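You operate a simulated robot arm through the tools that you are given. There is no shell and no other tool.

You run a simulated robot arm. Do the job below in one go: nothing can be reset, and whatever is moved stays where it is left.

Task
Send the bruised apple down the reject chute and put the loose apple in its place.
Fine: in the cell where the bruised one lay; add one on the counter.

It is judged by the outcome, as a careful person would: the job done as asked, and still so three seconds after it is handed in. It fails if anything else is knocked over, pushed out of place, dropped, spilled or broken.

Robot
A 6-joint arm with a two-finger parallel gripper, fixed in place. Base frame: the origin is at the foot of the arm, x ahead of it, y to its left, z up. Readings come in cm, degrees, newtons and seconds.
With the tool pointing down near the work surface it reaches from about 36 to 82 cm from the base axis. Its first joint turns from -166.0 to 166.0 degrees. Payload 3.91 kg.
The TCP is the grasp point between the finger pads, 3 cm short of the fingertips. In the tool frame z runs along the fingers and y along their closing line. The gripper opens to 11 cm. The fingers are 2 cm wide and 1 cm thick; the gripper's body (4.8 by 11.2 cm) begins 5.5 cm behind the TCP.
Orientation is told as [roll, pitch, yaw] about the base's x, y, z axes, in that order, counted from this pose: with the fingers straight down and closing along the base's y, the tool's x points along the base's -x, its y along +y and its z along -z.

Tools
- The arm moves only by the tool send_rows. Its argument "targets" is a list of rows, each an object of numbers (a shift or turn left out is 0, a gripper value left out holds the last): "ax", "ay", "az": the turn, a rotation vector about the tool's x, y, z in degrees; "x", "y", "z": the shift along the tool's x, y, z in cm; "gripper": the gripper command, from -1 (fully open) to 1 (shut), values between in proportion. In form: [{"ax": .., "ay": .., "az": .., "x": .., "y": .., "z": .., "gripper": ..}, ...]. A call has 1 to 20 rows; each row is the pose to reach, as a shift and turn from the pose commanded when the call began, along the tool's axes at that moment. Rows are played at 5 a second. More than 5 cm and 8.6 degrees between two rows, or a gripper value outside its range, and nothing of the call is played. A pose out of reach is approached as far as the arm can. The call stops where the force on the tool passes 40 N (or 10 N more than at its start, if that is more) or the arm is blocked; 0.2 s more then pass. The fingers move at their own pace (about 4.5 cm/s each) and stop on an object; they squeeze with about 42 N. The grip force told is the motor's: it shows also when the fingers shut on nothing. Time passes only in rows, and 0.2 s behind the last, so rows that repeat a pose let the fingers close. The reply holds the time, the measured pose of the TCP, the force on the tool along the base axes, the opening and the grip force, in the units named above and with some noise, with the torque about the TCP (base axes, N m) and any sound that the robot's microphone picked up.
- Cameras (640 x 400 px; columns grow to the right, rows downward): "scene" is fixed at [39.95, 65.09, 165.98]; the picture's right is [-0.88, -0.48, 0.00], its down [-0.35, 0.65, -0.68] and it looks along [0.32, -0.60, -0.74] (base axes); focal length 346 px, centre (320, 200). "wrist" rides on the gripper at [7.7, 0.7, -11.4] in the tool frame; the picture's right is [-0.09, 1.00, 0.00], its down [-0.80, -0.07, -0.59] and it looks along [-0.59, -0.05, 0.80] (tool axes); focal length 270 px, centre (320, 200). There is no depth. A picture from a camera that has moved, and an enlarged one, comes with that camera's place and axes in the base frame and with its lens.
- camera(camera): a new picture of that camera. No time passes.
- lift_body(by): slides the trunk up (or, below 0, down) by that many cm; the arm rides with it, the base frame stays. It gives what a move gives, with no picture.
- close_up(camera, box): a new picture of the part [left, top, right, bottom] of that camera's present view, enlarged. No time passes.
- sign_off(): hands the job in; it is judged then, once.

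Nothing tells you positions but the pictures and the camera data. Unless the task says otherwise, let go and move clear before handing in.

The tools are called after ">>>" as name(argument=value, ...) on one line, values as JSON. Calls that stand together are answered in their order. send_rows: Moves the arm, as the interface text tells. Its arguments: {"type":"object","properties":{"targets":{"type":"array"}},"required":["targets"]} The other tools are called the same way: lift_body (by) slides the trunk up or down; camera (camera) takes a picture; close_up (camera, box) takes an enlarged picture of a part of a camera's view; sign_off () hands the job in.

At the start:

```text
clock: 0.0
tool_pos: [56.17, -11.07, 125.96]
tcp_rot: [-0.1, 0.0, 0.1]
ft_force: [-0.4, 0.2, 0.6]
ft_torque: [0.01, -0.02, -0.02]
opening: 11.01
grasp_force: 0.1
trunk travel left (down, up): [-57.5, 3.5]
```

scene: 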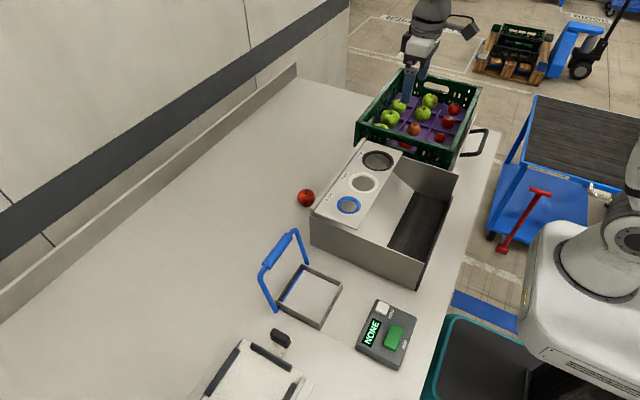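
wrist: 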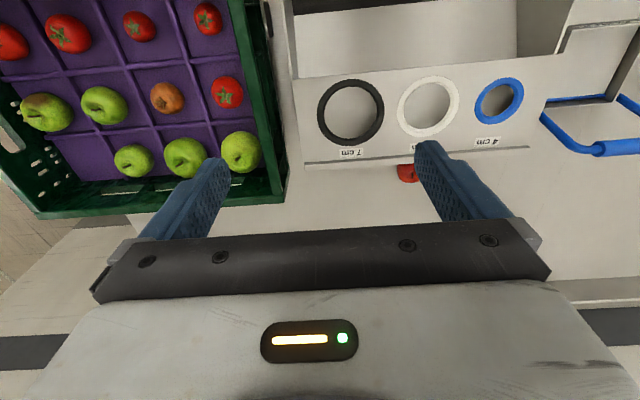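

The crate with apples and tomatoes sits at the far right of the robot, with a sizing chute box, a loose red fruit, and a small device with a display beside it. I'll take enlarged views before moving.

>>> close_up(camera="scene", box=[340, 60, 500, 160])

>>> close_up(camera="scene", box=[290, 130, 470, 290])

>>> close_up(camera="scene", box=[340, 290, 440, 380])

>>> close_up(camera="wrist", box=[0, 0, 300, 220])

>>> close_up(camera="wrist", box=[280, 0, 640, 220])

>>> close_up(camera="scene", box=[200, 220, 360, 400])

```text
4.00 times, centred on (420, 110) of scene
camera zoom: at [39.95, 65.09, 165.98], right [-0.88, -0.48, 0.0], down [-0.35, 0.65, -0.68], along [0.32, -0.6, -0.74], focal length 1386 px, centre (-80, 560)
```

zoom: 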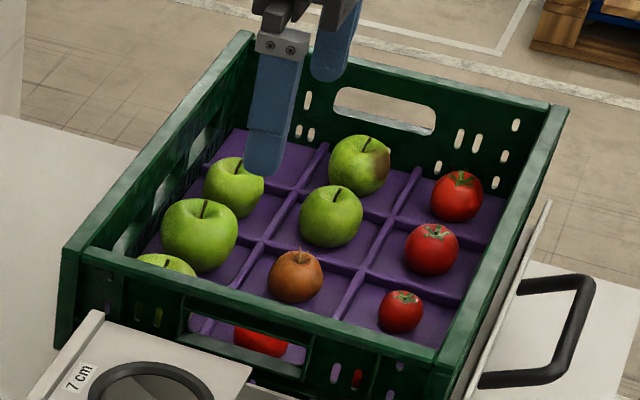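

```text
2.50 times, centred on (380, 210) of scene
camera zoom: at [39.95, 65.09, 165.98], right [-0.88, -0.48, 0.0], down [-0.35, 0.65, -0.68], along [0.32, -0.6, -0.74], focal length 866 px, centre (170, 175)
```

zoom: 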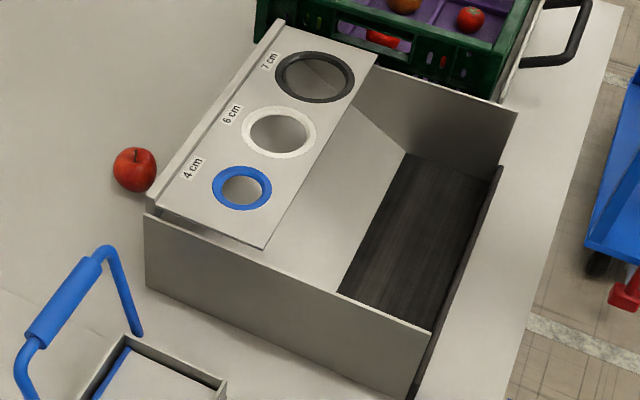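

```text
4.44 times, centred on (390, 335) of scene
camera zoom: at [39.95, 65.09, 165.98], right [-0.88, -0.48, 0.0], down [-0.35, 0.65, -0.68], along [0.32, -0.6, -0.74], focal length 1540 px, centre (9, -400)
```

zoom: 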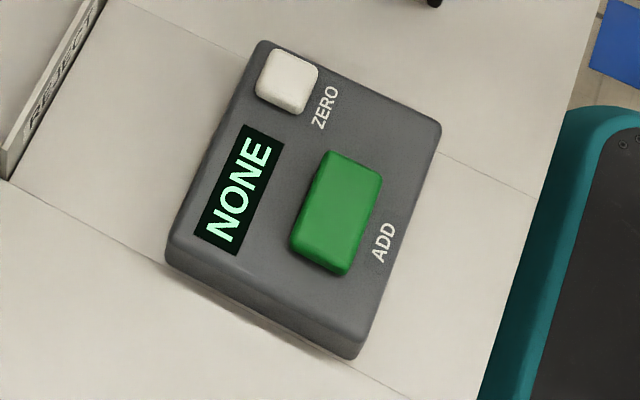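

```text
1.82 times, centred on (150, 110) of wrist
camera zoom: at [48.52, -10.61, 137.49], right [0.09, 1.0, 0.0], down [0.8, -0.07, 0.59], along [0.59, -0.05, -0.8], focal length 491 px, centre (629, 364)
```

zoom: 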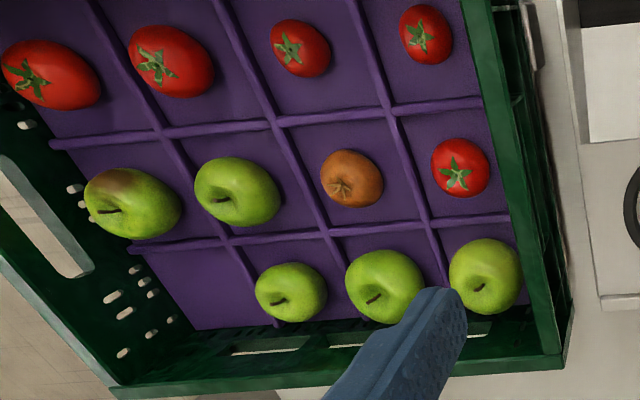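

```text
1.78 times, centred on (460, 110) of wrist
camera zoom: at [48.52, -10.61, 137.49], right [0.09, 1.0, 0.0], down [0.8, -0.07, 0.59], along [0.59, -0.05, -0.8], focal length 480 px, centre (71, 360)
```

zoom: 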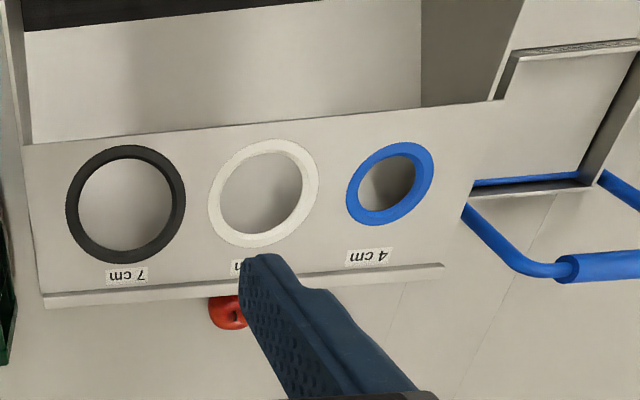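

```text
2.22 times, centred on (280, 310) of scene
camera zoom: at [39.95, 65.09, 165.98], right [-0.88, -0.48, 0.0], down [-0.35, 0.65, -0.68], along [0.32, -0.6, -0.74], focal length 770 px, centre (409, -44)
```

zoom: 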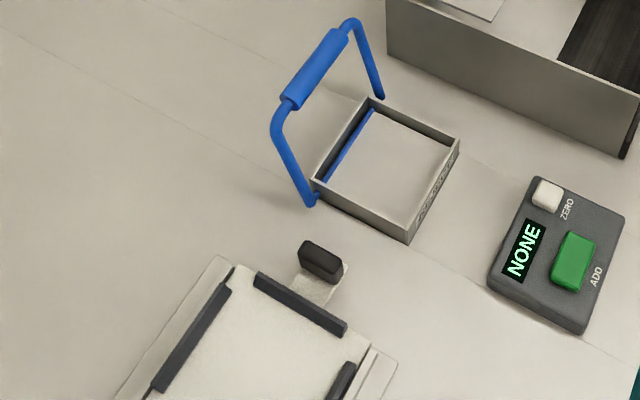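

The bruised apple looks to be the green one with the brown patch in the far cell, roughly (56, -46, 102). The loose red apple is near (77, 4, 90), a frame labelled REJECT near (60, 32), and the ADD/ZERO counter near (41, 31). I'll swing the wrist camera over toward the reject frame and counter, staying high, to see how they work.

>>> send_rows(targets=[{"x": 1.6, "y": 4.1}, {"x": 3.2, "y": 8.2}, {"x": 4.8, "y": 12.3}, {"x": 6.4, "y": 16.4}, {"x": 8, "y": 20.5}, {"x": 9.6, "y": 24.6}, {"x": 11.2, "y": 28.7}, {"x": 12.8, "y": 32.8}, {"x": 14.4, "y": 36.9}, {"x": 16, "y": 41}])

>>> camera(camera="wrist")

>>> camera(camera="scene")

```text
clock: 2.2
tool_pos: [40.16, 30.11, 125.83]
tcp_rot: [-0.1, 0.0, 0.0]
ft_force: [-0.1, 0.7, -0.1]
ft_torque: [-0.07, 0.0, 0.0]
opening: 10.99
grasp_force: 0.0
trunk travel left (down, up): [-57.5, 3.5]
```

```text
taken
camera wrist: at [32.57, 30.65, 137.39], right [0.09, 1.0, 0.0], down [0.8, -0.07, 0.59], along [0.59, -0.05, -0.8], focal length 270 px, centre (320, 200)
```

wrist: 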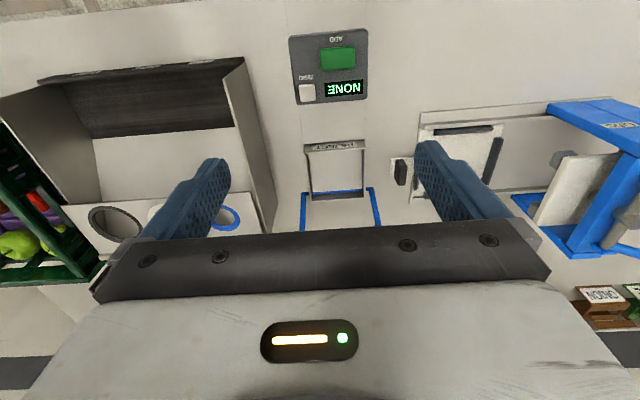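

```text
taken
```

scene: 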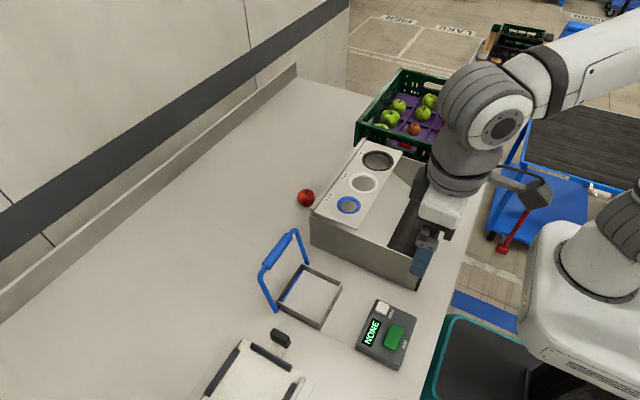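

The wrist camera now shows the reject frame, the counter, and some other equipment further left. I'll enlarge the reject frame and the counter.

>>> close_up(camera="wrist", box=[280, 120, 400, 240])

>>> close_up(camera="wrist", box=[260, 20, 400, 110])

>>> close_up(camera="scene", box=[240, 220, 360, 340])

>>> close_up(camera="wrist", box=[380, 70, 640, 340])

>>> close_up(camera="scene", box=[280, 170, 340, 220])

```text
3.33 times, centred on (340, 180) of wrist
camera zoom: at [32.57, 30.65, 137.39], right [0.09, 1.0, 0.0], down [0.8, -0.07, 0.59], along [0.59, -0.05, -0.8], focal length 901 px, centre (253, 267)
```

zoom: 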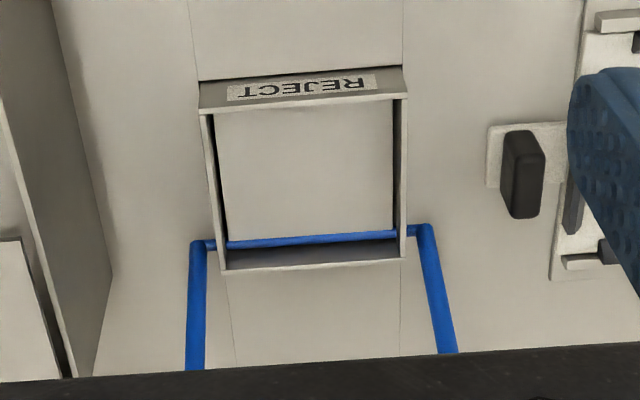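

```text
4.44 times, centred on (330, 65) of wrist
camera zoom: at [32.57, 30.65, 137.39], right [0.09, 1.0, 0.0], down [0.8, -0.07, 0.59], along [0.59, -0.05, -0.8], focal length 1201 px, centre (276, 800)
```

zoom: 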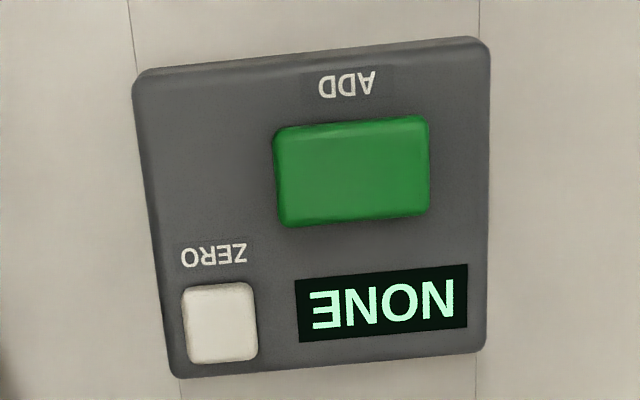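

```text
3.33 times, centred on (300, 280) of scene
camera zoom: at [39.95, 65.09, 165.98], right [-0.88, -0.48, 0.0], down [-0.35, 0.65, -0.68], along [0.32, -0.6, -0.74], focal length 1155 px, centre (387, -67)
```

zoom: 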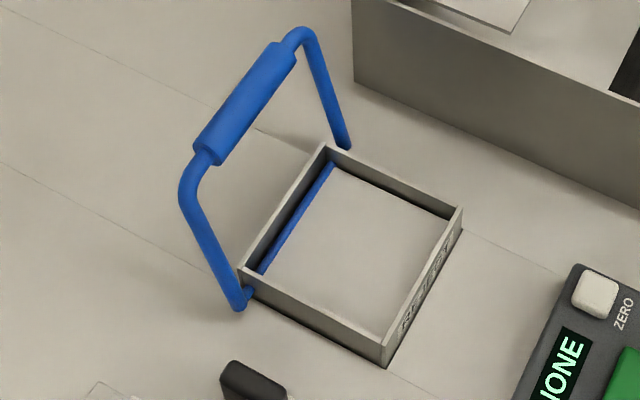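

```text
1.48 times, centred on (510, 205) of wrist
camera zoom: at [32.57, 30.65, 137.39], right [0.09, 1.0, 0.0], down [0.8, -0.07, 0.59], along [0.59, -0.05, -0.8], focal length 400 px, centre (38, 193)
```

zoom: 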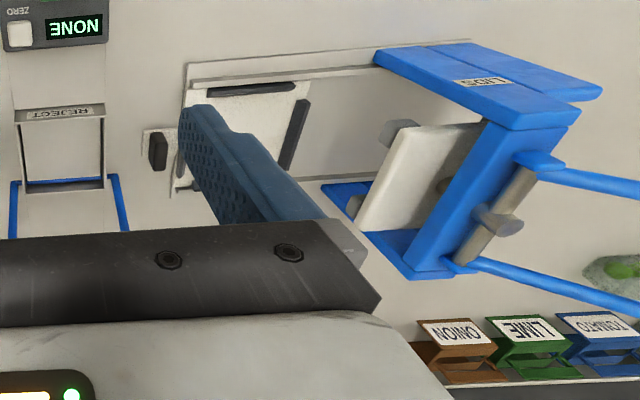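

```text
8.00 times, centred on (310, 195) of scene
camera zoom: at [39.95, 65.09, 165.98], right [-0.88, -0.48, 0.0], down [-0.35, 0.65, -0.68], along [0.32, -0.6, -0.74], focal length 2771 px, centre (400, 240)
```

zoom: 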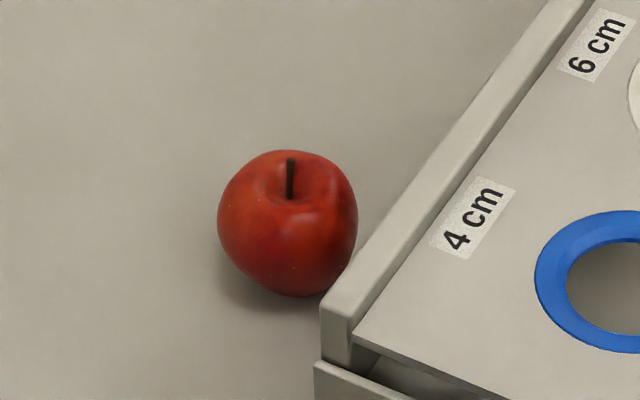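

The REJECT frame holds a closed flap on a blue shaft at its +x side, with a U-shaped blue lever standing up from it at around (68, 31), top near z 103. So the apple likely goes on the flap and the lever tips it. I'll move the camera forward for a clear view of the lever.

>>> send_rows(targets=[{"x": -4}, {"x": -8}, {"x": -12}])

>>> camera(camera="wrist")

>>> close_up(camera="wrist", box=[230, 60, 430, 240])

```text
clock: 3.0
tool_pos: [52.24, 29.9, 125.9]
tcp_rot: [-0.1, 0.0, 0.0]
ft_force: [0.1, 0.2, -0.8]
ft_torque: [0.01, 0.0, -0.05]
opening: 10.99
grasp_force: 0.0
trunk travel left (down, up): [-57.5, 3.5]
```

```text
taken
camera wrist: at [44.61, 30.43, 137.44], right [0.09, 1.0, 0.0], down [0.8, -0.07, 0.59], along [0.59, -0.05, -0.81], focal length 270 px, centre (320, 200)
```

wrist: 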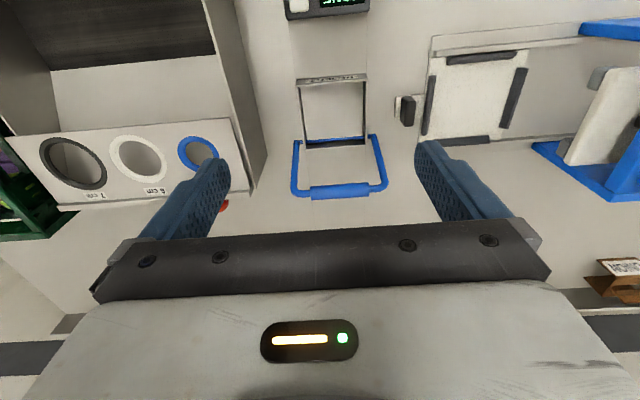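

```text
2.22 times, centred on (330, 150) of wrist
camera zoom: at [44.61, 30.43, 137.44], right [0.09, 1.0, 0.0], down [0.8, -0.07, 0.59], along [0.59, -0.05, -0.81], focal length 601 px, centre (298, 311)
```

zoom: 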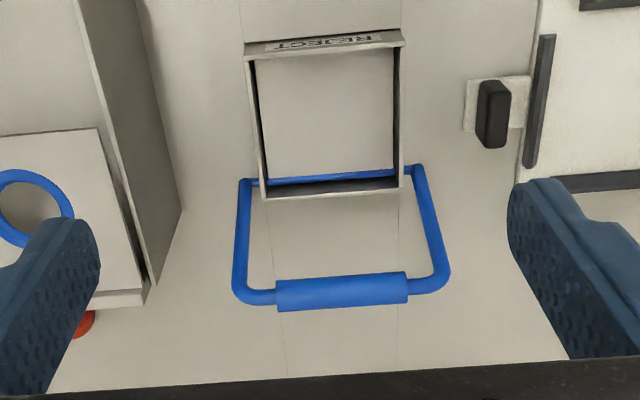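

The lever grip is at about (69, 31.4, 102), on a shaft near (65.6, 31.6, 90), tilted about 16° toward +x. The ADD button top is at about (39.8, 32.6, 91.9). Next I'll look down on the loose apple beside the sizer.

>>> send_rows(targets=[{"x": -2.5, "y": -3.7}, {"x": -5, "y": -7.4}, {"x": -7.5, "y": -11.1}, {"x": -10, "y": -14.8}, {"x": -12.5, "y": -18.5}, {"x": -15, "y": -22.2}, {"x": -17.5, "y": -25.9}])

>>> camera(camera="wrist")

>>> close_up(camera="wrist", box=[220, 20, 420, 220])

```text
clock: 4.6
tool_pos: [69.88, 3.71, 125.91]
tcp_rot: [0.0, 0.1, 0.1]
ft_force: [0.2, -0.1, -0.2]
ft_torque: [0.0, 0.0, 0.01]
opening: 10.99
grasp_force: 0.1
trunk travel left (down, up): [-57.5, 3.5]
```

```text
taken
camera wrist: at [62.18, 4.3, 137.35], right [0.09, 1.0, 0.0], down [0.8, -0.07, 0.59], along [0.59, -0.05, -0.8], focal length 270 px, centre (320, 200)
```

wrist: 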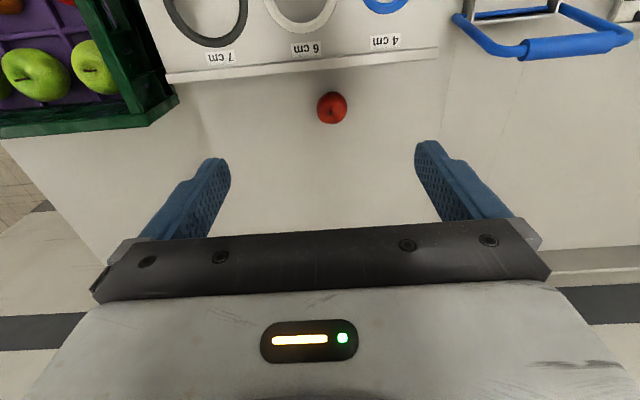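

```text
2.00 times, centred on (320, 120) of wrist
camera zoom: at [62.18, 4.3, 137.35], right [0.09, 1.0, 0.0], down [0.8, -0.07, 0.59], along [0.59, -0.05, -0.8], focal length 541 px, centre (320, 360)
```

zoom: 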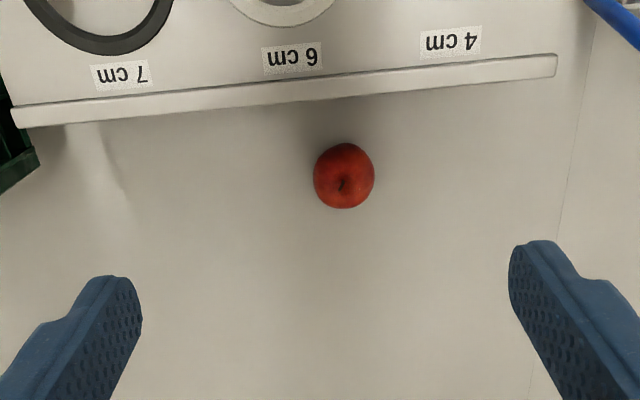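

The loose apple is about 5.5 cm wide at roughly (77.5, 5, 90), with about 6 cm of clearance from the sizer's edge. I'll turn the tool to yaw -90 so the fingers close along x, and move over the crate to look down on the bruised apple.

>>> send_rows(targets=[{"x": 1.2, "y": -3.5, "az": 8.18}, {"x": 2.4, "y": -7, "az": 16.36}, {"x": 3.6, "y": -10.5, "az": 24.55}, {"x": 4.8, "y": -14, "az": 32.73}, {"x": 6, "y": -17.5, "az": 40.91}, {"x": 7.2, "y": -21, "az": 49.09}, {"x": 8.4, "y": -24.5, "az": 57.27}, {"x": 9.6, "y": -28, "az": 65.45}, {"x": 10.8, "y": -31.5, "az": 73.64}, {"x": 12, "y": -35, "az": 81.82}, {"x": 13.2, "y": -38.5, "az": 90}])

>>> camera(camera="wrist")

>>> camera(camera="scene")

```text
clock: 7.0
tool_pos: [56.54, -34.59, 125.91]
tcp_rot: [0.0, -0.1, -90.1]
ft_force: [0.1, -0.2, 0.4]
ft_torque: [0.0, 0.0, 0.01]
opening: 10.99
grasp_force: 0.0
trunk travel left (down, up): [-57.5, 3.5]
```

```text
taken
camera wrist: at [57.23, -27.15, 137.51], right [1.0, -0.09, 0.0], down [-0.07, -0.8, 0.59], along [-0.05, -0.59, -0.8], focal length 270 px, centre (320, 200)
```

wrist: 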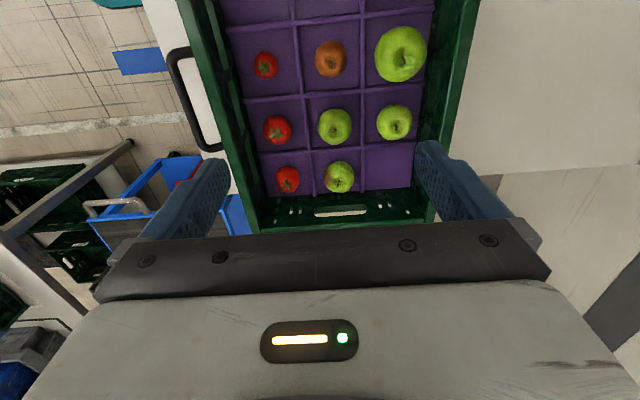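

```text
taken
```

scene: 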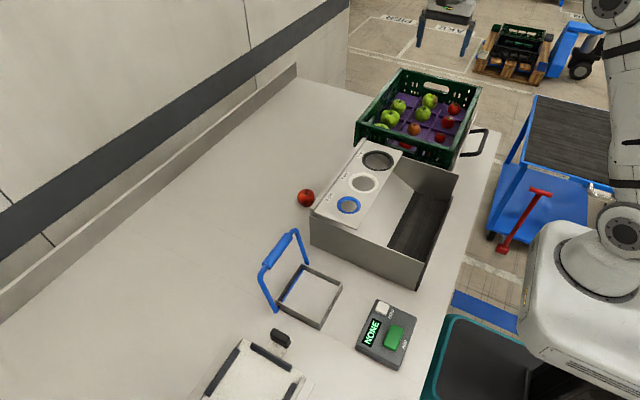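

>>> close_up(camera="wrist", box=[220, 80, 460, 240])

>>> close_up(camera="scene", box=[350, 60, 490, 160])

```text
2.50 times, centred on (340, 160) of wrist
camera zoom: at [57.23, -27.15, 137.51], right [1.0, -0.09, 0.0], down [-0.07, -0.8, 0.59], along [-0.05, -0.59, -0.8], focal length 676 px, centre (270, 300)
```

zoom: 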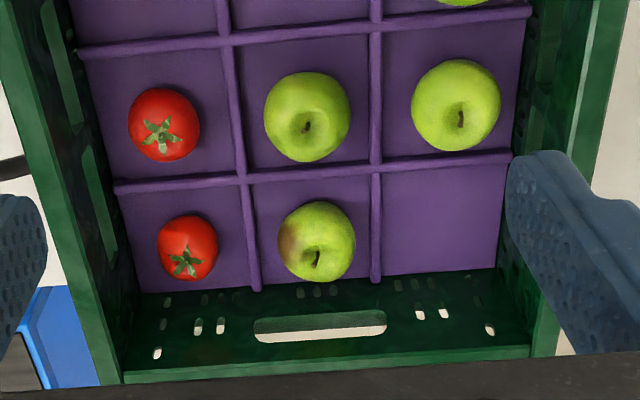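

```text
4.00 times, centred on (420, 110) of scene
camera zoom: at [39.95, 65.09, 165.98], right [-0.88, -0.48, 0.0], down [-0.35, 0.65, -0.68], along [0.32, -0.6, -0.74], focal length 1386 px, centre (-80, 560)
```

zoom: 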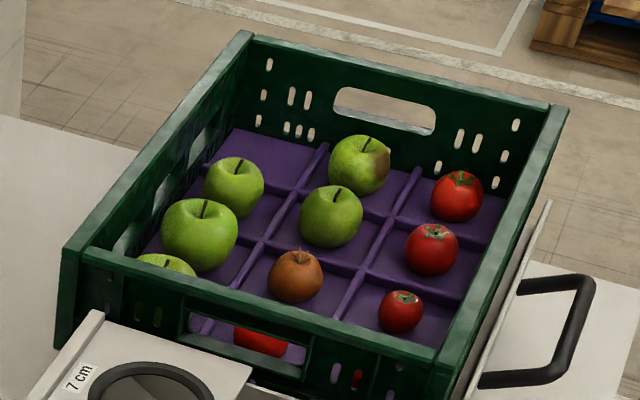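

The bruised apple is clear now: about 5.4 cm wide at roughly (58.3, -51.7, 97.8), with a tomato 9 cm to -x and an empty cell to +x. I'll narrow the gripper to about 7.5 cm and come to hover above it for a check.

>>> send_rows(targets=[{"x": -3, "y": 0.3, "z": 2.0, "gripper": -0.364}, {"x": -6, "y": 0.6, "z": 4.5}, {"x": -9, "y": 0.9, "z": 7}, {"x": -12, "y": 1.2, "z": 9.5}, {"x": -15, "y": 1.5, "z": 12}, {"x": -17.1, "y": 1.76, "z": 13.9}, {"x": -17.1, "y": 1.76, "z": 13.9}])

>>> camera(camera="wrist")

>>> close_up(camera="wrist", box=[220, 20, 420, 220])

>>> close_up(camera="scene", box=[350, 20, 490, 160])

```text
clock: 8.6
tool_pos: [58.3, -51.63, 111.91]
tcp_rot: [0.0, 0.0, -90.0]
ft_force: [-0.2, -0.5, 0.0]
ft_torque: [0.0, 0.03, 0.0]
opening: 7.5
grasp_force: 0.2
trunk travel left (down, up): [-57.5, 3.5]
```

```text
taken
camera wrist: at [58.94, -44.12, 123.31], right [1.0, -0.09, 0.0], down [-0.07, -0.8, 0.59], along [-0.05, -0.59, -0.8], focal length 270 px, centre (320, 200)
```

wrist: 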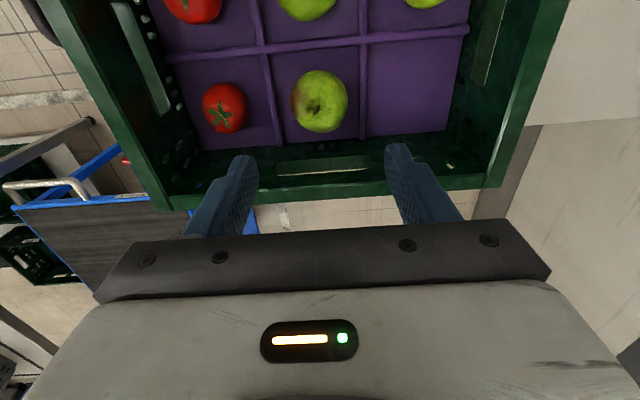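

```text
2.00 times, centred on (320, 120) of wrist
camera zoom: at [58.94, -44.12, 123.31], right [1.0, -0.09, 0.0], down [-0.07, -0.8, 0.59], along [-0.05, -0.59, -0.8], focal length 541 px, centre (320, 360)
```

zoom: 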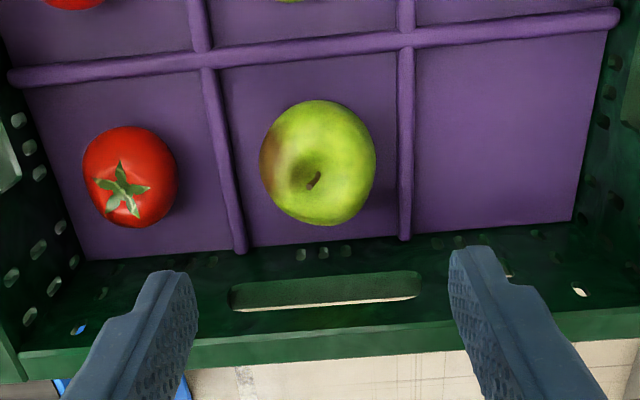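

```text
2.86 times, centred on (420, 90) of scene
camera zoom: at [39.95, 65.09, 165.98], right [-0.88, -0.48, 0.0], down [-0.35, 0.65, -0.68], along [0.32, -0.6, -0.74], focal length 990 px, centre (34, 514)
```

zoom: 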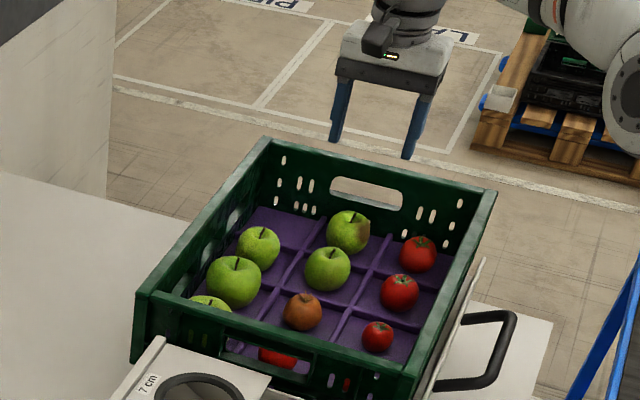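

The apple is centred under the gripper within a couple of millimetres. I'll descend with a 6.8 cm opening to put the fingertips just above the tray dividers.

>>> send_rows(targets=[{"z": 2.5, "y": -0.1, "gripper": -0.236}, {"z": 5, "y": -0.1}, {"z": 7, "y": -0.1}, {"z": 9, "y": -0.1}, {"z": 10.5, "y": -0.1}, {"z": 11.5, "y": -0.1}, {"z": 12.1, "y": -0.1}])

>>> camera(camera="wrist")

>>> close_up(camera="scene", box=[380, 60, 480, 140])

```text
clock: 10.2
tool_pos: [58.18, -51.67, 99.96]
tcp_rot: [0.0, 0.0, -90.0]
ft_force: [-0.7, 0.0, 0.2]
ft_torque: [0.01, -0.01, 0.01]
opening: 6.77
grasp_force: 0.2
trunk travel left (down, up): [-57.5, 3.5]
```

```text
taken
camera wrist: at [58.81, -44.11, 111.46], right [1.0, -0.09, 0.0], down [-0.07, -0.8, 0.59], along [-0.05, -0.59, -0.8], focal length 270 px, centre (320, 200)
```

wrist: 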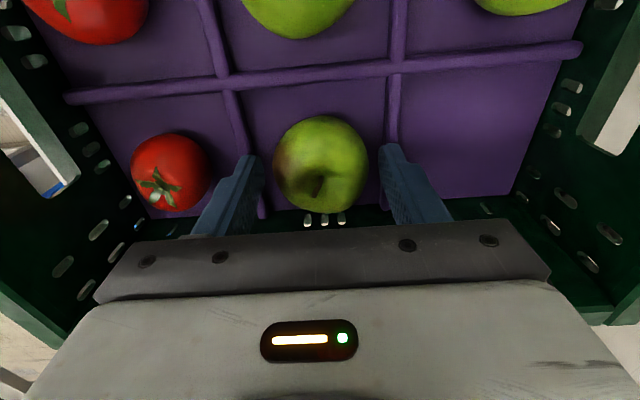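

```text
5.00 times, centred on (430, 100) of scene
camera zoom: at [39.95, 65.09, 165.98], right [-0.88, -0.48, 0.0], down [-0.35, 0.65, -0.68], along [0.32, -0.6, -0.74], focal length 1732 px, centre (-230, 700)
```

zoom: 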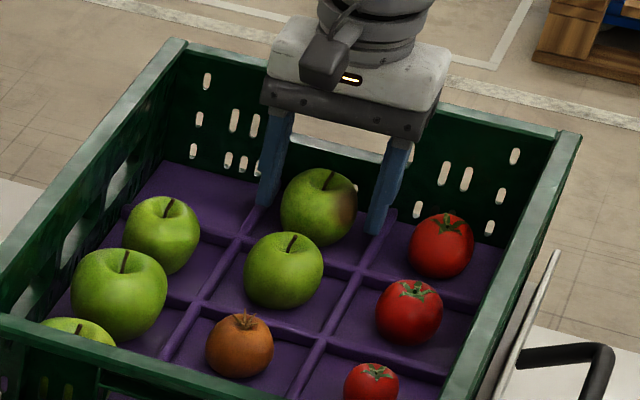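

The fingers straddle the bruised apple with room on each side. I'll close on it.

>>> send_rows(targets=[{"gripper": 0.1}, {"gripper": 0.3}, {"gripper": 0.3}, {"gripper": 0.3}])

>>> camera(camera="wrist")

```text
clock: 11.2
tool_pos: [58.16, -51.74, 99.96]
tcp_rot: [0.0, -0.1, -90.0]
ft_force: [-0.7, -0.1, -0.3]
ft_torque: [0.0, -0.02, 0.01]
opening: 5.14
grasp_force: 42.4
trunk travel left (down, up): [-57.5, 3.5]
```

```text
taken
camera wrist: at [58.81, -44.12, 111.49], right [1.0, -0.09, 0.0], down [-0.07, -0.8, 0.59], along [-0.05, -0.59, -0.8], focal length 270 px, centre (320, 200)
```

wrist: 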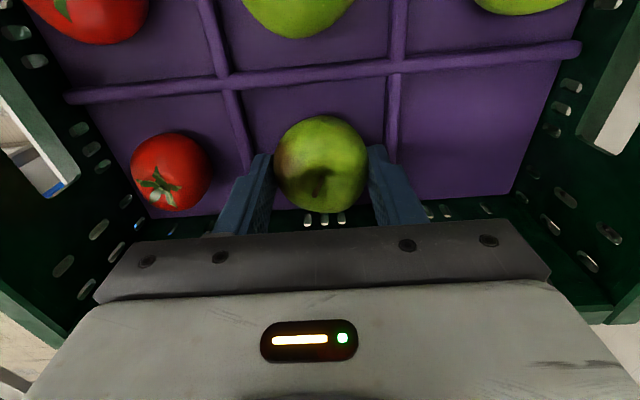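

The grip is solid at 5.14 cm. I'll lift it straight up, clear of the crate rim.

>>> send_rows(targets=[{"z": -1}, {"z": -3}, {"z": -6}, {"z": -10}, {"z": -14}, {"z": -18}, {"z": -20}])

>>> camera(camera="wrist")

```text
clock: 12.8
tool_pos: [57.97, -51.31, 119.99]
tcp_rot: [0.0, 0.0, -90.0]
ft_force: [-0.2, 0.6, -0.4]
ft_torque: [-0.01, -0.01, 0.01]
opening: 3.84
grasp_force: 0.1
out of reach, approached as far as the arm can: row 7
trunk travel left (down, up): [-57.5, 3.5]
```

```text
taken
camera wrist: at [58.58, -43.85, 131.48], right [1.0, -0.09, 0.0], down [-0.07, -0.8, 0.59], along [-0.05, -0.59, -0.8], focal length 270 px, centre (320, 200)
```

wrist: 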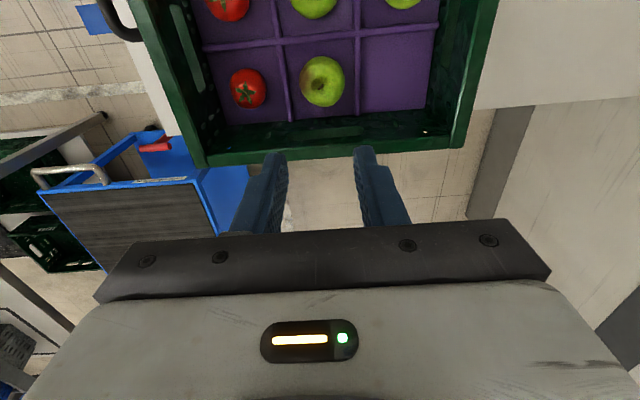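

The grip slid off during the lift: I held the apple too high, and it stayed in its cell. I'll look closely to confirm where it is before gripping lower.

>>> close_up(camera="wrist", box=[240, 20, 400, 140])

>>> close_up(camera="scene", box=[380, 60, 480, 140])

```text
3.33 times, centred on (320, 80) of wrist
camera zoom: at [58.58, -43.85, 131.48], right [1.0, -0.09, 0.0], down [-0.07, -0.8, 0.59], along [-0.05, -0.59, -0.8], focal length 901 px, centre (320, 600)
```

zoom: 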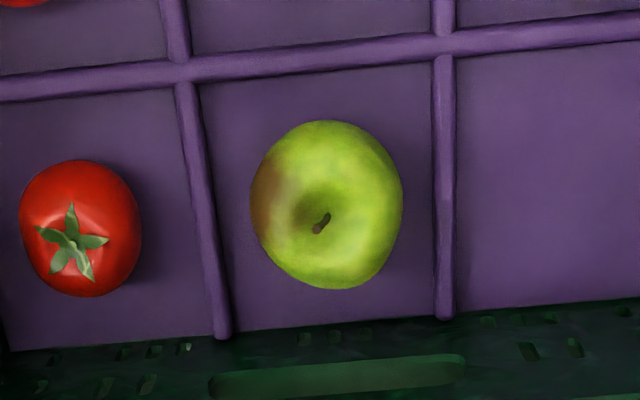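

```text
5.00 times, centred on (430, 100) of scene
camera zoom: at [39.95, 65.09, 165.98], right [-0.88, -0.48, 0.0], down [-0.35, 0.65, -0.68], along [0.32, -0.6, -0.74], focal length 1732 px, centre (-230, 700)
```

zoom: 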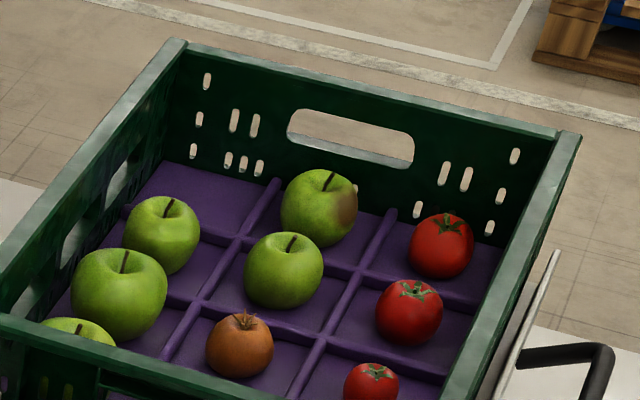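

The apple hasn't moved, at about (58.15, -51.5). I'll go back down with a 6.6 cm opening, check the pose, then grip about 1.5 cm lower.

>>> send_rows(targets=[{"z": 4, "gripper": -0.2}, {"z": 8}, {"z": 12}, {"z": 16}, {"z": 18.5}, {"z": 19.5}])

>>> camera(camera="wrist")

```text
clock: 14.2
tool_pos: [57.91, -51.31, 100.44]
tcp_rot: [0.1, 0.0, -90.1]
ft_force: [-0.1, 0.6, 0.6]
ft_torque: [-0.03, 0.01, -0.01]
opening: 6.61
grasp_force: 0.0
trunk travel left (down, up): [-57.5, 3.5]
```

```text
taken
camera wrist: at [58.63, -43.78, 111.9], right [1.0, -0.09, 0.0], down [-0.07, -0.8, 0.59], along [-0.05, -0.59, -0.8], focal length 270 px, centre (320, 200)
```

wrist: 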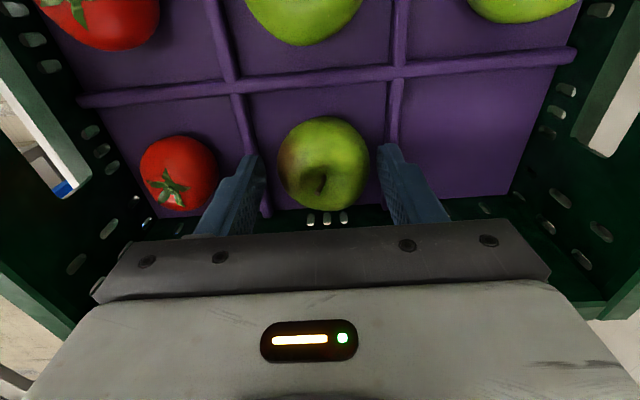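

I'm at (57.9, -51.3, 100.4). I'll correct a few millimetres sideways and descend in small steps, watching the force.

>>> send_rows(targets=[{"x": -0.25, "y": 0.25, "z": 0.6}, {"x": -0.25, "y": 0.25, "z": 1.1}, {"x": -0.25, "y": 0.25, "z": 1.5}, {"x": -0.25, "y": 0.25, "z": 1.9}])

>>> close_up(camera="scene", box=[390, 70, 470, 130])

>>> close_up(camera="wrist", box=[220, 90, 420, 230])

```text
clock: 15.2
tool_pos: [58.46, -51.67, 99.76]
tcp_rot: [0.5, -0.7, -89.9]
ft_force: [-4.7, 5.9, 17.3]
ft_torque: [0.28, 0.88, -0.24]
opening: 6.82
grasp_force: 2.2
trunk travel left (down, up): [-57.5, 3.5]
stopped in row 4: the force on the tool passed its limit at 45 N (the readings are from after the stop); the commanded pose is now the measured one
```

```text
6.67 times, centred on (430, 100) of scene
camera zoom: at [39.95, 65.09, 165.98], right [-0.88, -0.48, 0.0], down [-0.35, 0.65, -0.68], along [0.32, -0.6, -0.74], focal length 2309 px, centre (-413, 867)
```

zoom: 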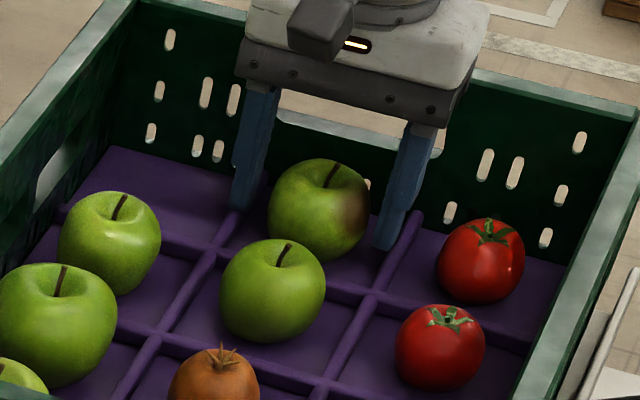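

```text
2.86 times, centred on (320, 160) of wrist
camera zoom: at [58.94, -44.03, 111.09], right [1.0, -0.09, 0.01], down [-0.08, -0.79, 0.6], along [-0.04, -0.6, -0.8], focal length 772 px, centre (320, 314)
```

zoom: 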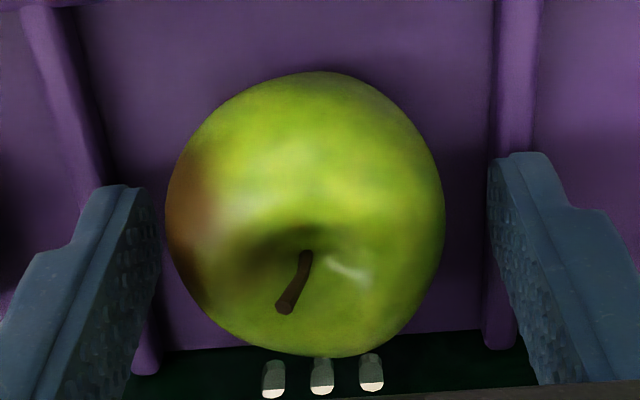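

The fingers touched the tray dividers, so the cell is too narrow for that opening along x. Going in diagonally (yaw -45) gives the fingers the cell corners, so I'll lift a little, level the tool and rotate.

>>> send_rows(targets=[{"z": -1.5, "ax": 0.7, "ay": -0.5}, {"z": -4, "ax": 0.7, "ay": -0.5}, {"z": -6, "ax": 0.7, "ay": -0.5}])

>>> close_up(camera="wrist", box=[180, 20, 460, 230])

>>> close_up(camera="scene", box=[350, 60, 490, 160])

```text
clock: 16.0
tool_pos: [58.41, -51.8, 105.43]
tcp_rot: [-0.1, -1.0, -90.1]
ft_force: [-0.3, -0.2, 1.0]
ft_torque: [0.01, -0.01, -0.02]
opening: 6.62
grasp_force: 0.0
trunk travel left (down, up): [-57.5, 3.5]
```

```text
1.90 times, centred on (320, 125) of wrist
camera zoom: at [59.2, -44.06, 116.79], right [1.0, -0.09, 0.0], down [-0.07, -0.79, 0.61], along [-0.05, -0.61, -0.79], focal length 515 px, centre (320, 343)
```

zoom: 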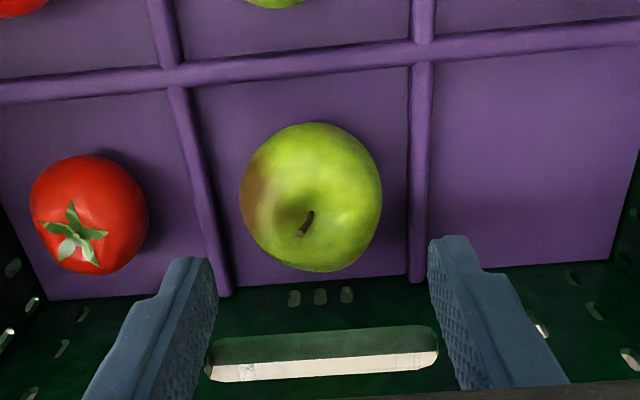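

```text
4.00 times, centred on (420, 110) of scene
camera zoom: at [39.95, 65.09, 165.98], right [-0.88, -0.48, 0.0], down [-0.35, 0.65, -0.68], along [0.32, -0.6, -0.74], focal length 1386 px, centre (-80, 560)
```

zoom: 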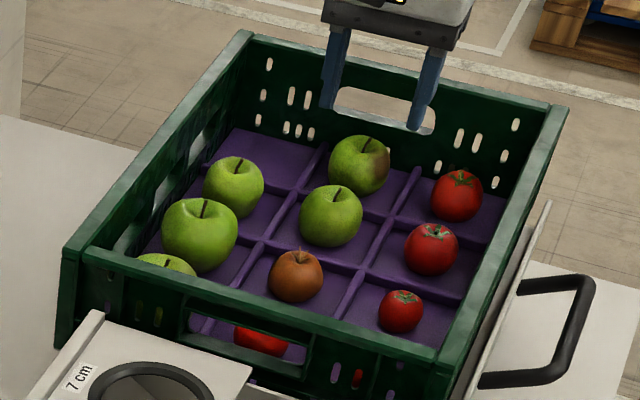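

The apple reads at (58.17, -51.6) and the contact shows that visual heights run about 0.7 cm high, which explains the slip. I'll level the tool, then rotate to yaw -45 above the apple.

>>> send_rows(targets=[{"x": 0.2, "y": -0.3, "ay": 1.0}, {"x": 0.2, "y": -0.3, "ay": 1.0}])

>>> send_rows(targets=[{"az": -7.5}, {"az": -15}, {"az": -22.5}, {"az": -30}, {"az": -37.5}, {"az": -45}, {"az": -45}])

>>> close_up(camera="wrist", box=[180, 20, 460, 230])

>>> close_up(camera="scene", box=[380, 60, 480, 140])

```text
clock: 16.6
tool_pos: [58.11, -51.74, 105.29]
tcp_rot: [-0.3, 0.1, -90.0]
ft_force: [-0.3, 0.7, 0.2]
ft_torque: [0.03, 0.02, -0.03]
opening: 6.62
grasp_force: 0.1
trunk travel left (down, up): [-57.5, 3.5]
```

```text
clock: 18.2
tool_pos: [58.07, -51.6, 105.35]
tcp_rot: [-0.2, 0.2, -44.9]
ft_force: [-0.3, 0.4, -0.3]
ft_torque: [0.02, 0.0, -0.04]
opening: 6.62
grasp_force: 0.0
trunk travel left (down, up): [-57.5, 3.5]
```

```text
1.90 times, centred on (320, 125) of wrist
camera zoom: at [53.16, -45.81, 116.83], right [0.77, 0.64, 0.0], down [0.52, -0.62, 0.59], along [0.38, -0.45, -0.81], focal length 515 px, centre (320, 343)
```

zoom: 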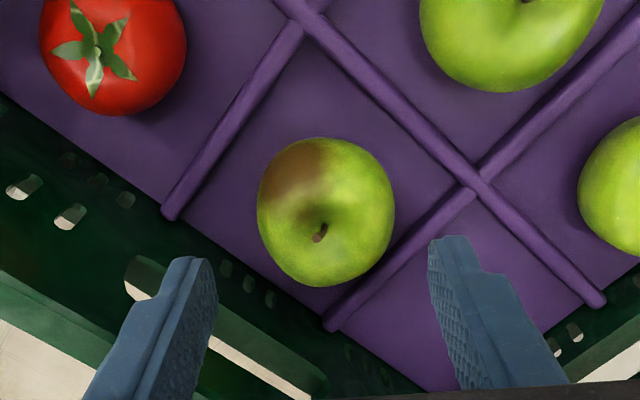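

```text
5.00 times, centred on (430, 100) of scene
camera zoom: at [39.95, 65.09, 165.98], right [-0.88, -0.48, 0.0], down [-0.35, 0.65, -0.68], along [0.32, -0.6, -0.74], focal length 1732 px, centre (-230, 700)
```

zoom: 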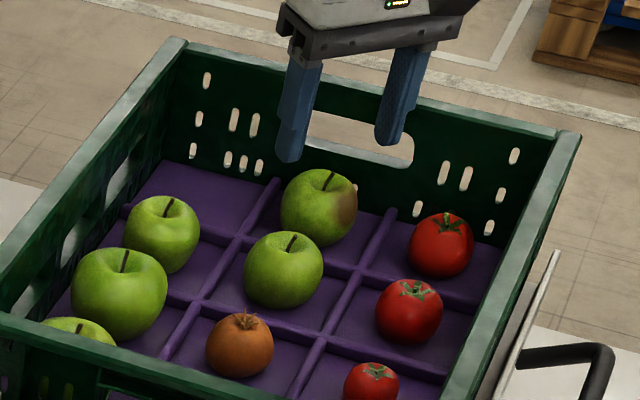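

The apple sits between the finger lines along the diagonal. I'll descend gradually to just above the tray floor.

>>> send_rows(targets=[{"z": 2, "y": 0.1}, {"z": 3.8, "y": 0.1}, {"z": 5, "y": 0.1}, {"z": 5.6, "y": 0.1}, {"z": 6.0, "y": 0.1}, {"z": 6.3, "y": 0.1}, {"z": 6.6, "y": 0.1}, {"z": 6.8, "y": 0.1}])

>>> camera(camera="wrist")

>>> close_up(camera="scene", box=[380, 60, 480, 140])

```text
clock: 20.0
tool_pos: [58.14, -51.56, 98.93]
tcp_rot: [-0.2, -0.3, -44.9]
ft_force: [1.4, -5.0, 22.1]
ft_torque: [-0.9, 0.53, 0.19]
opening: 6.62
grasp_force: 0.0
trunk travel left (down, up): [-57.5, 3.5]
```

```text
taken
camera wrist: at [53.1, -45.71, 110.43], right [0.77, 0.64, 0.0], down [0.52, -0.61, 0.6], along [0.38, -0.46, -0.8], focal length 270 px, centre (320, 200)
```

wrist: 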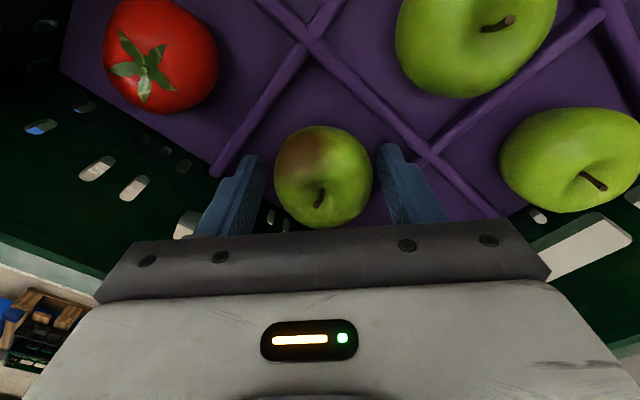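

```text
5.00 times, centred on (430, 100) of scene
camera zoom: at [39.95, 65.09, 165.98], right [-0.88, -0.48, 0.0], down [-0.35, 0.65, -0.68], along [0.32, -0.6, -0.74], focal length 1732 px, centre (-230, 700)
```

zoom: 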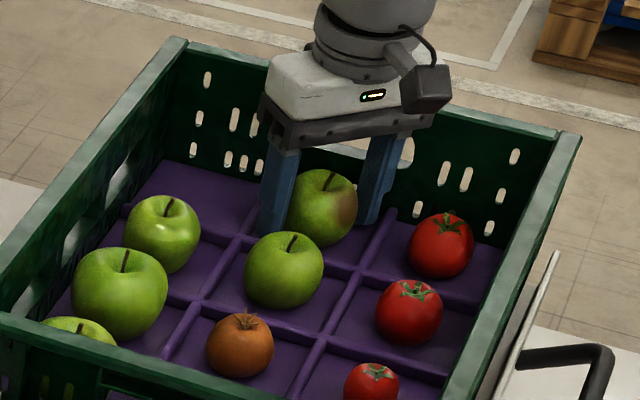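

Something is touching lightly with 22 N, and the torque suggests the gripper body's corner resting on the crate rim. The tips are already 1 cm lower than last time, so I'll ease up 0.3 cm and close to see whether it holds the widest part.

>>> send_rows(targets=[{"z": -0.1}, {"z": -0.2}, {"z": -0.2, "gripper": 0.1}, {"z": -0.2, "gripper": 0.3}, {"z": -0.2, "gripper": 0.3}, {"z": -0.2, "gripper": 0.3}])

>>> camera(camera="wrist")

```text
clock: 21.4
tool_pos: [58.05, -51.41, 98.84]
tcp_rot: [-0.1, 0.0, -45.0]
ft_force: [2.4, -9.6, 28.5]
ft_torque: [-0.96, 0.67, 0.32]
opening: 4.96
grasp_force: 41.7
trunk travel left (down, up): [-57.5, 3.5]
```

```text
taken
camera wrist: at [53.04, -45.69, 110.45], right [0.77, 0.64, 0.0], down [0.52, -0.62, 0.6], along [0.38, -0.46, -0.8], focal length 270 px, centre (320, 200)
```

wrist: 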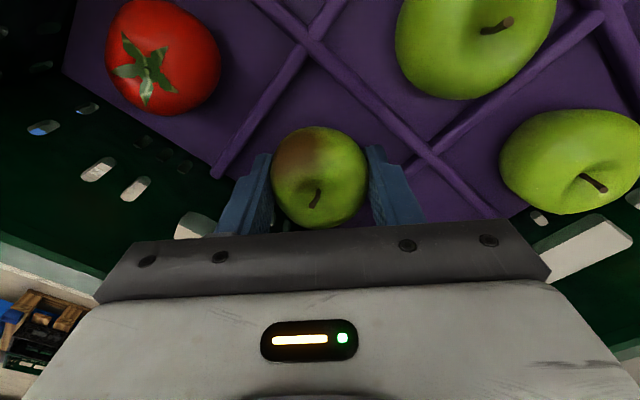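

It closed to 4.96 cm with the contact still there. I'll lift just 2 cm slowly and check whether the apple comes along.

>>> send_rows(targets=[{"z": -0.3}, {"z": -0.6}, {"z": -1.0}, {"z": -1.5}, {"z": -2.0}])

>>> camera(camera="wrist")

>>> close_up(camera="scene", box=[380, 60, 480, 140])

```text
clock: 22.6
tool_pos: [58.06, -51.54, 100.62]
tcp_rot: [-0.1, 0.2, -45.0]
ft_force: [-0.3, -0.3, -0.5]
ft_torque: [0.01, -0.03, 0.0]
opening: 4.98
grasp_force: 42.1
trunk travel left (down, up): [-57.5, 3.5]
```

```text
taken
camera wrist: at [53.17, -45.76, 112.17], right [0.77, 0.64, 0.0], down [0.52, -0.62, 0.59], along [0.38, -0.45, -0.81], focal length 270 px, centre (320, 200)
```

wrist: 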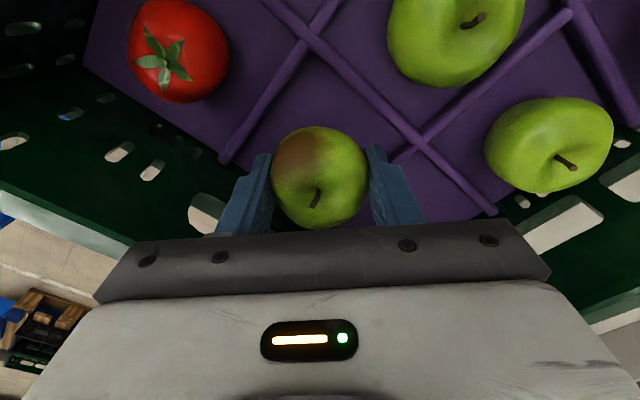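

```text
5.00 times, centred on (430, 100) of scene
camera zoom: at [39.95, 65.09, 165.98], right [-0.88, -0.48, 0.0], down [-0.35, 0.65, -0.68], along [0.32, -0.6, -0.74], focal length 1732 px, centre (-230, 700)
```

zoom: 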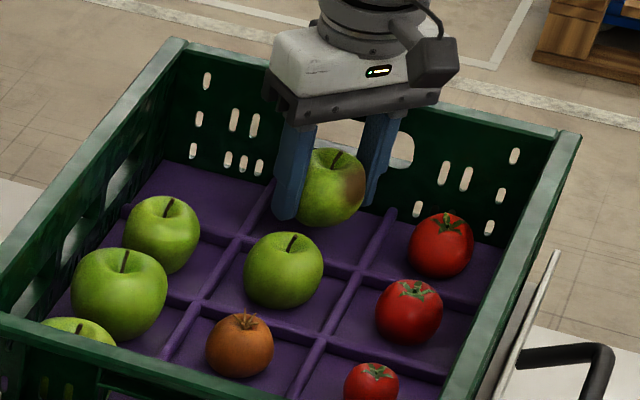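

The apple is off the tray and held. I'll raise it gently well above the rim.

>>> send_rows(targets=[{"z": -1.2}, {"z": -2.7}, {"z": -4.5}, {"z": -6.3}, {"z": -8.1}, {"z": -9.9}, {"z": -11.7}, {"z": -13}, {"z": -13.6}])

>>> camera(camera="wrist")

```text
clock: 24.6
tool_pos: [58.02, -51.47, 114.3]
tcp_rot: [-0.1, 0.1, -45.0]
ft_force: [-0.6, 0.8, -1.3]
ft_torque: [0.01, 0.01, 0.0]
opening: 5.0
grasp_force: 42.5
trunk travel left (down, up): [-57.5, 3.5]
```

```text
taken
camera wrist: at [53.2, -45.75, 125.74], right [0.77, 0.64, 0.0], down [0.52, -0.62, 0.59], along [0.38, -0.46, -0.81], focal length 270 px, centre (320, 200)
```

wrist: 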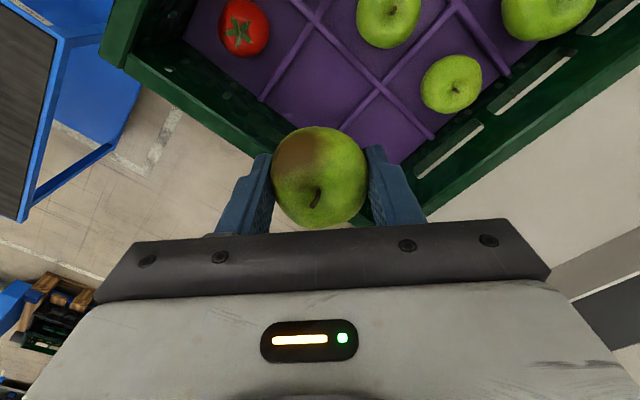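

The apple is well held. I'll carry it smoothly over toward the reject frame, turning back to yaw 0 on the way.

>>> send_rows(targets=[{"x": 1.0, "y": 1.1, "az": -2.8}, {"x": 3.1, "y": 3.3, "az": -5.6}, {"x": 5.2, "y": 5.5, "az": -8.4}, {"x": 7.3, "y": 7.7, "az": -11.2}, {"x": 9.4, "y": 9.9, "az": -14}, {"x": 11.5, "y": 12.1, "az": -16.8}, {"x": 13.6, "y": 14.3, "az": -19.6}, {"x": 15.7, "y": 16.5, "az": -22.4}, {"x": 17.8, "y": 18.7, "az": -25.2}, {"x": 19.9, "y": 20.9, "az": -28}, {"x": 22, "y": 23.1, "az": -30.8}, {"x": 24.1, "y": 25.3, "az": -33.6}, {"x": 26.2, "y": 27.5, "az": -36.4}, {"x": 28.3, "y": 29.7, "az": -39.2}, {"x": 30.4, "y": 31.9, "az": -42}, {"x": 32.5, "y": 34.1, "az": -45}])

>>> camera(camera="wrist")

```text
clock: 28.0
tool_pos: [59.24, -4.24, 114.23]
tcp_rot: [0.1, 0.3, 0.1]
ft_force: [0.1, 0.1, -0.8]
ft_torque: [-0.01, 0.02, 0.0]
opening: 4.99
grasp_force: 41.8
trunk travel left (down, up): [-57.5, 3.5]
```

```text
taken
camera wrist: at [51.55, -3.75, 125.77], right [0.09, 1.0, 0.0], down [0.8, -0.07, 0.59], along [0.59, -0.05, -0.81], focal length 270 px, centre (320, 200)
```

wrist: 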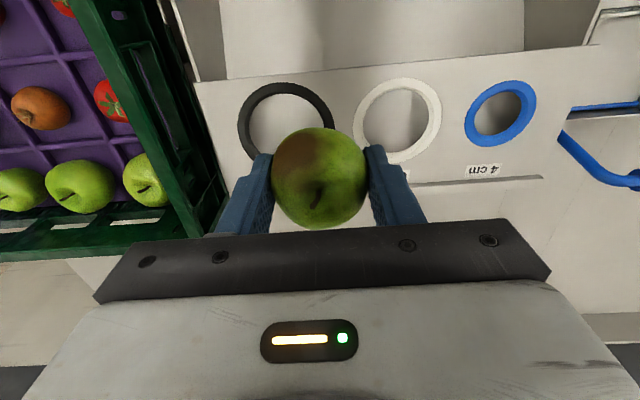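

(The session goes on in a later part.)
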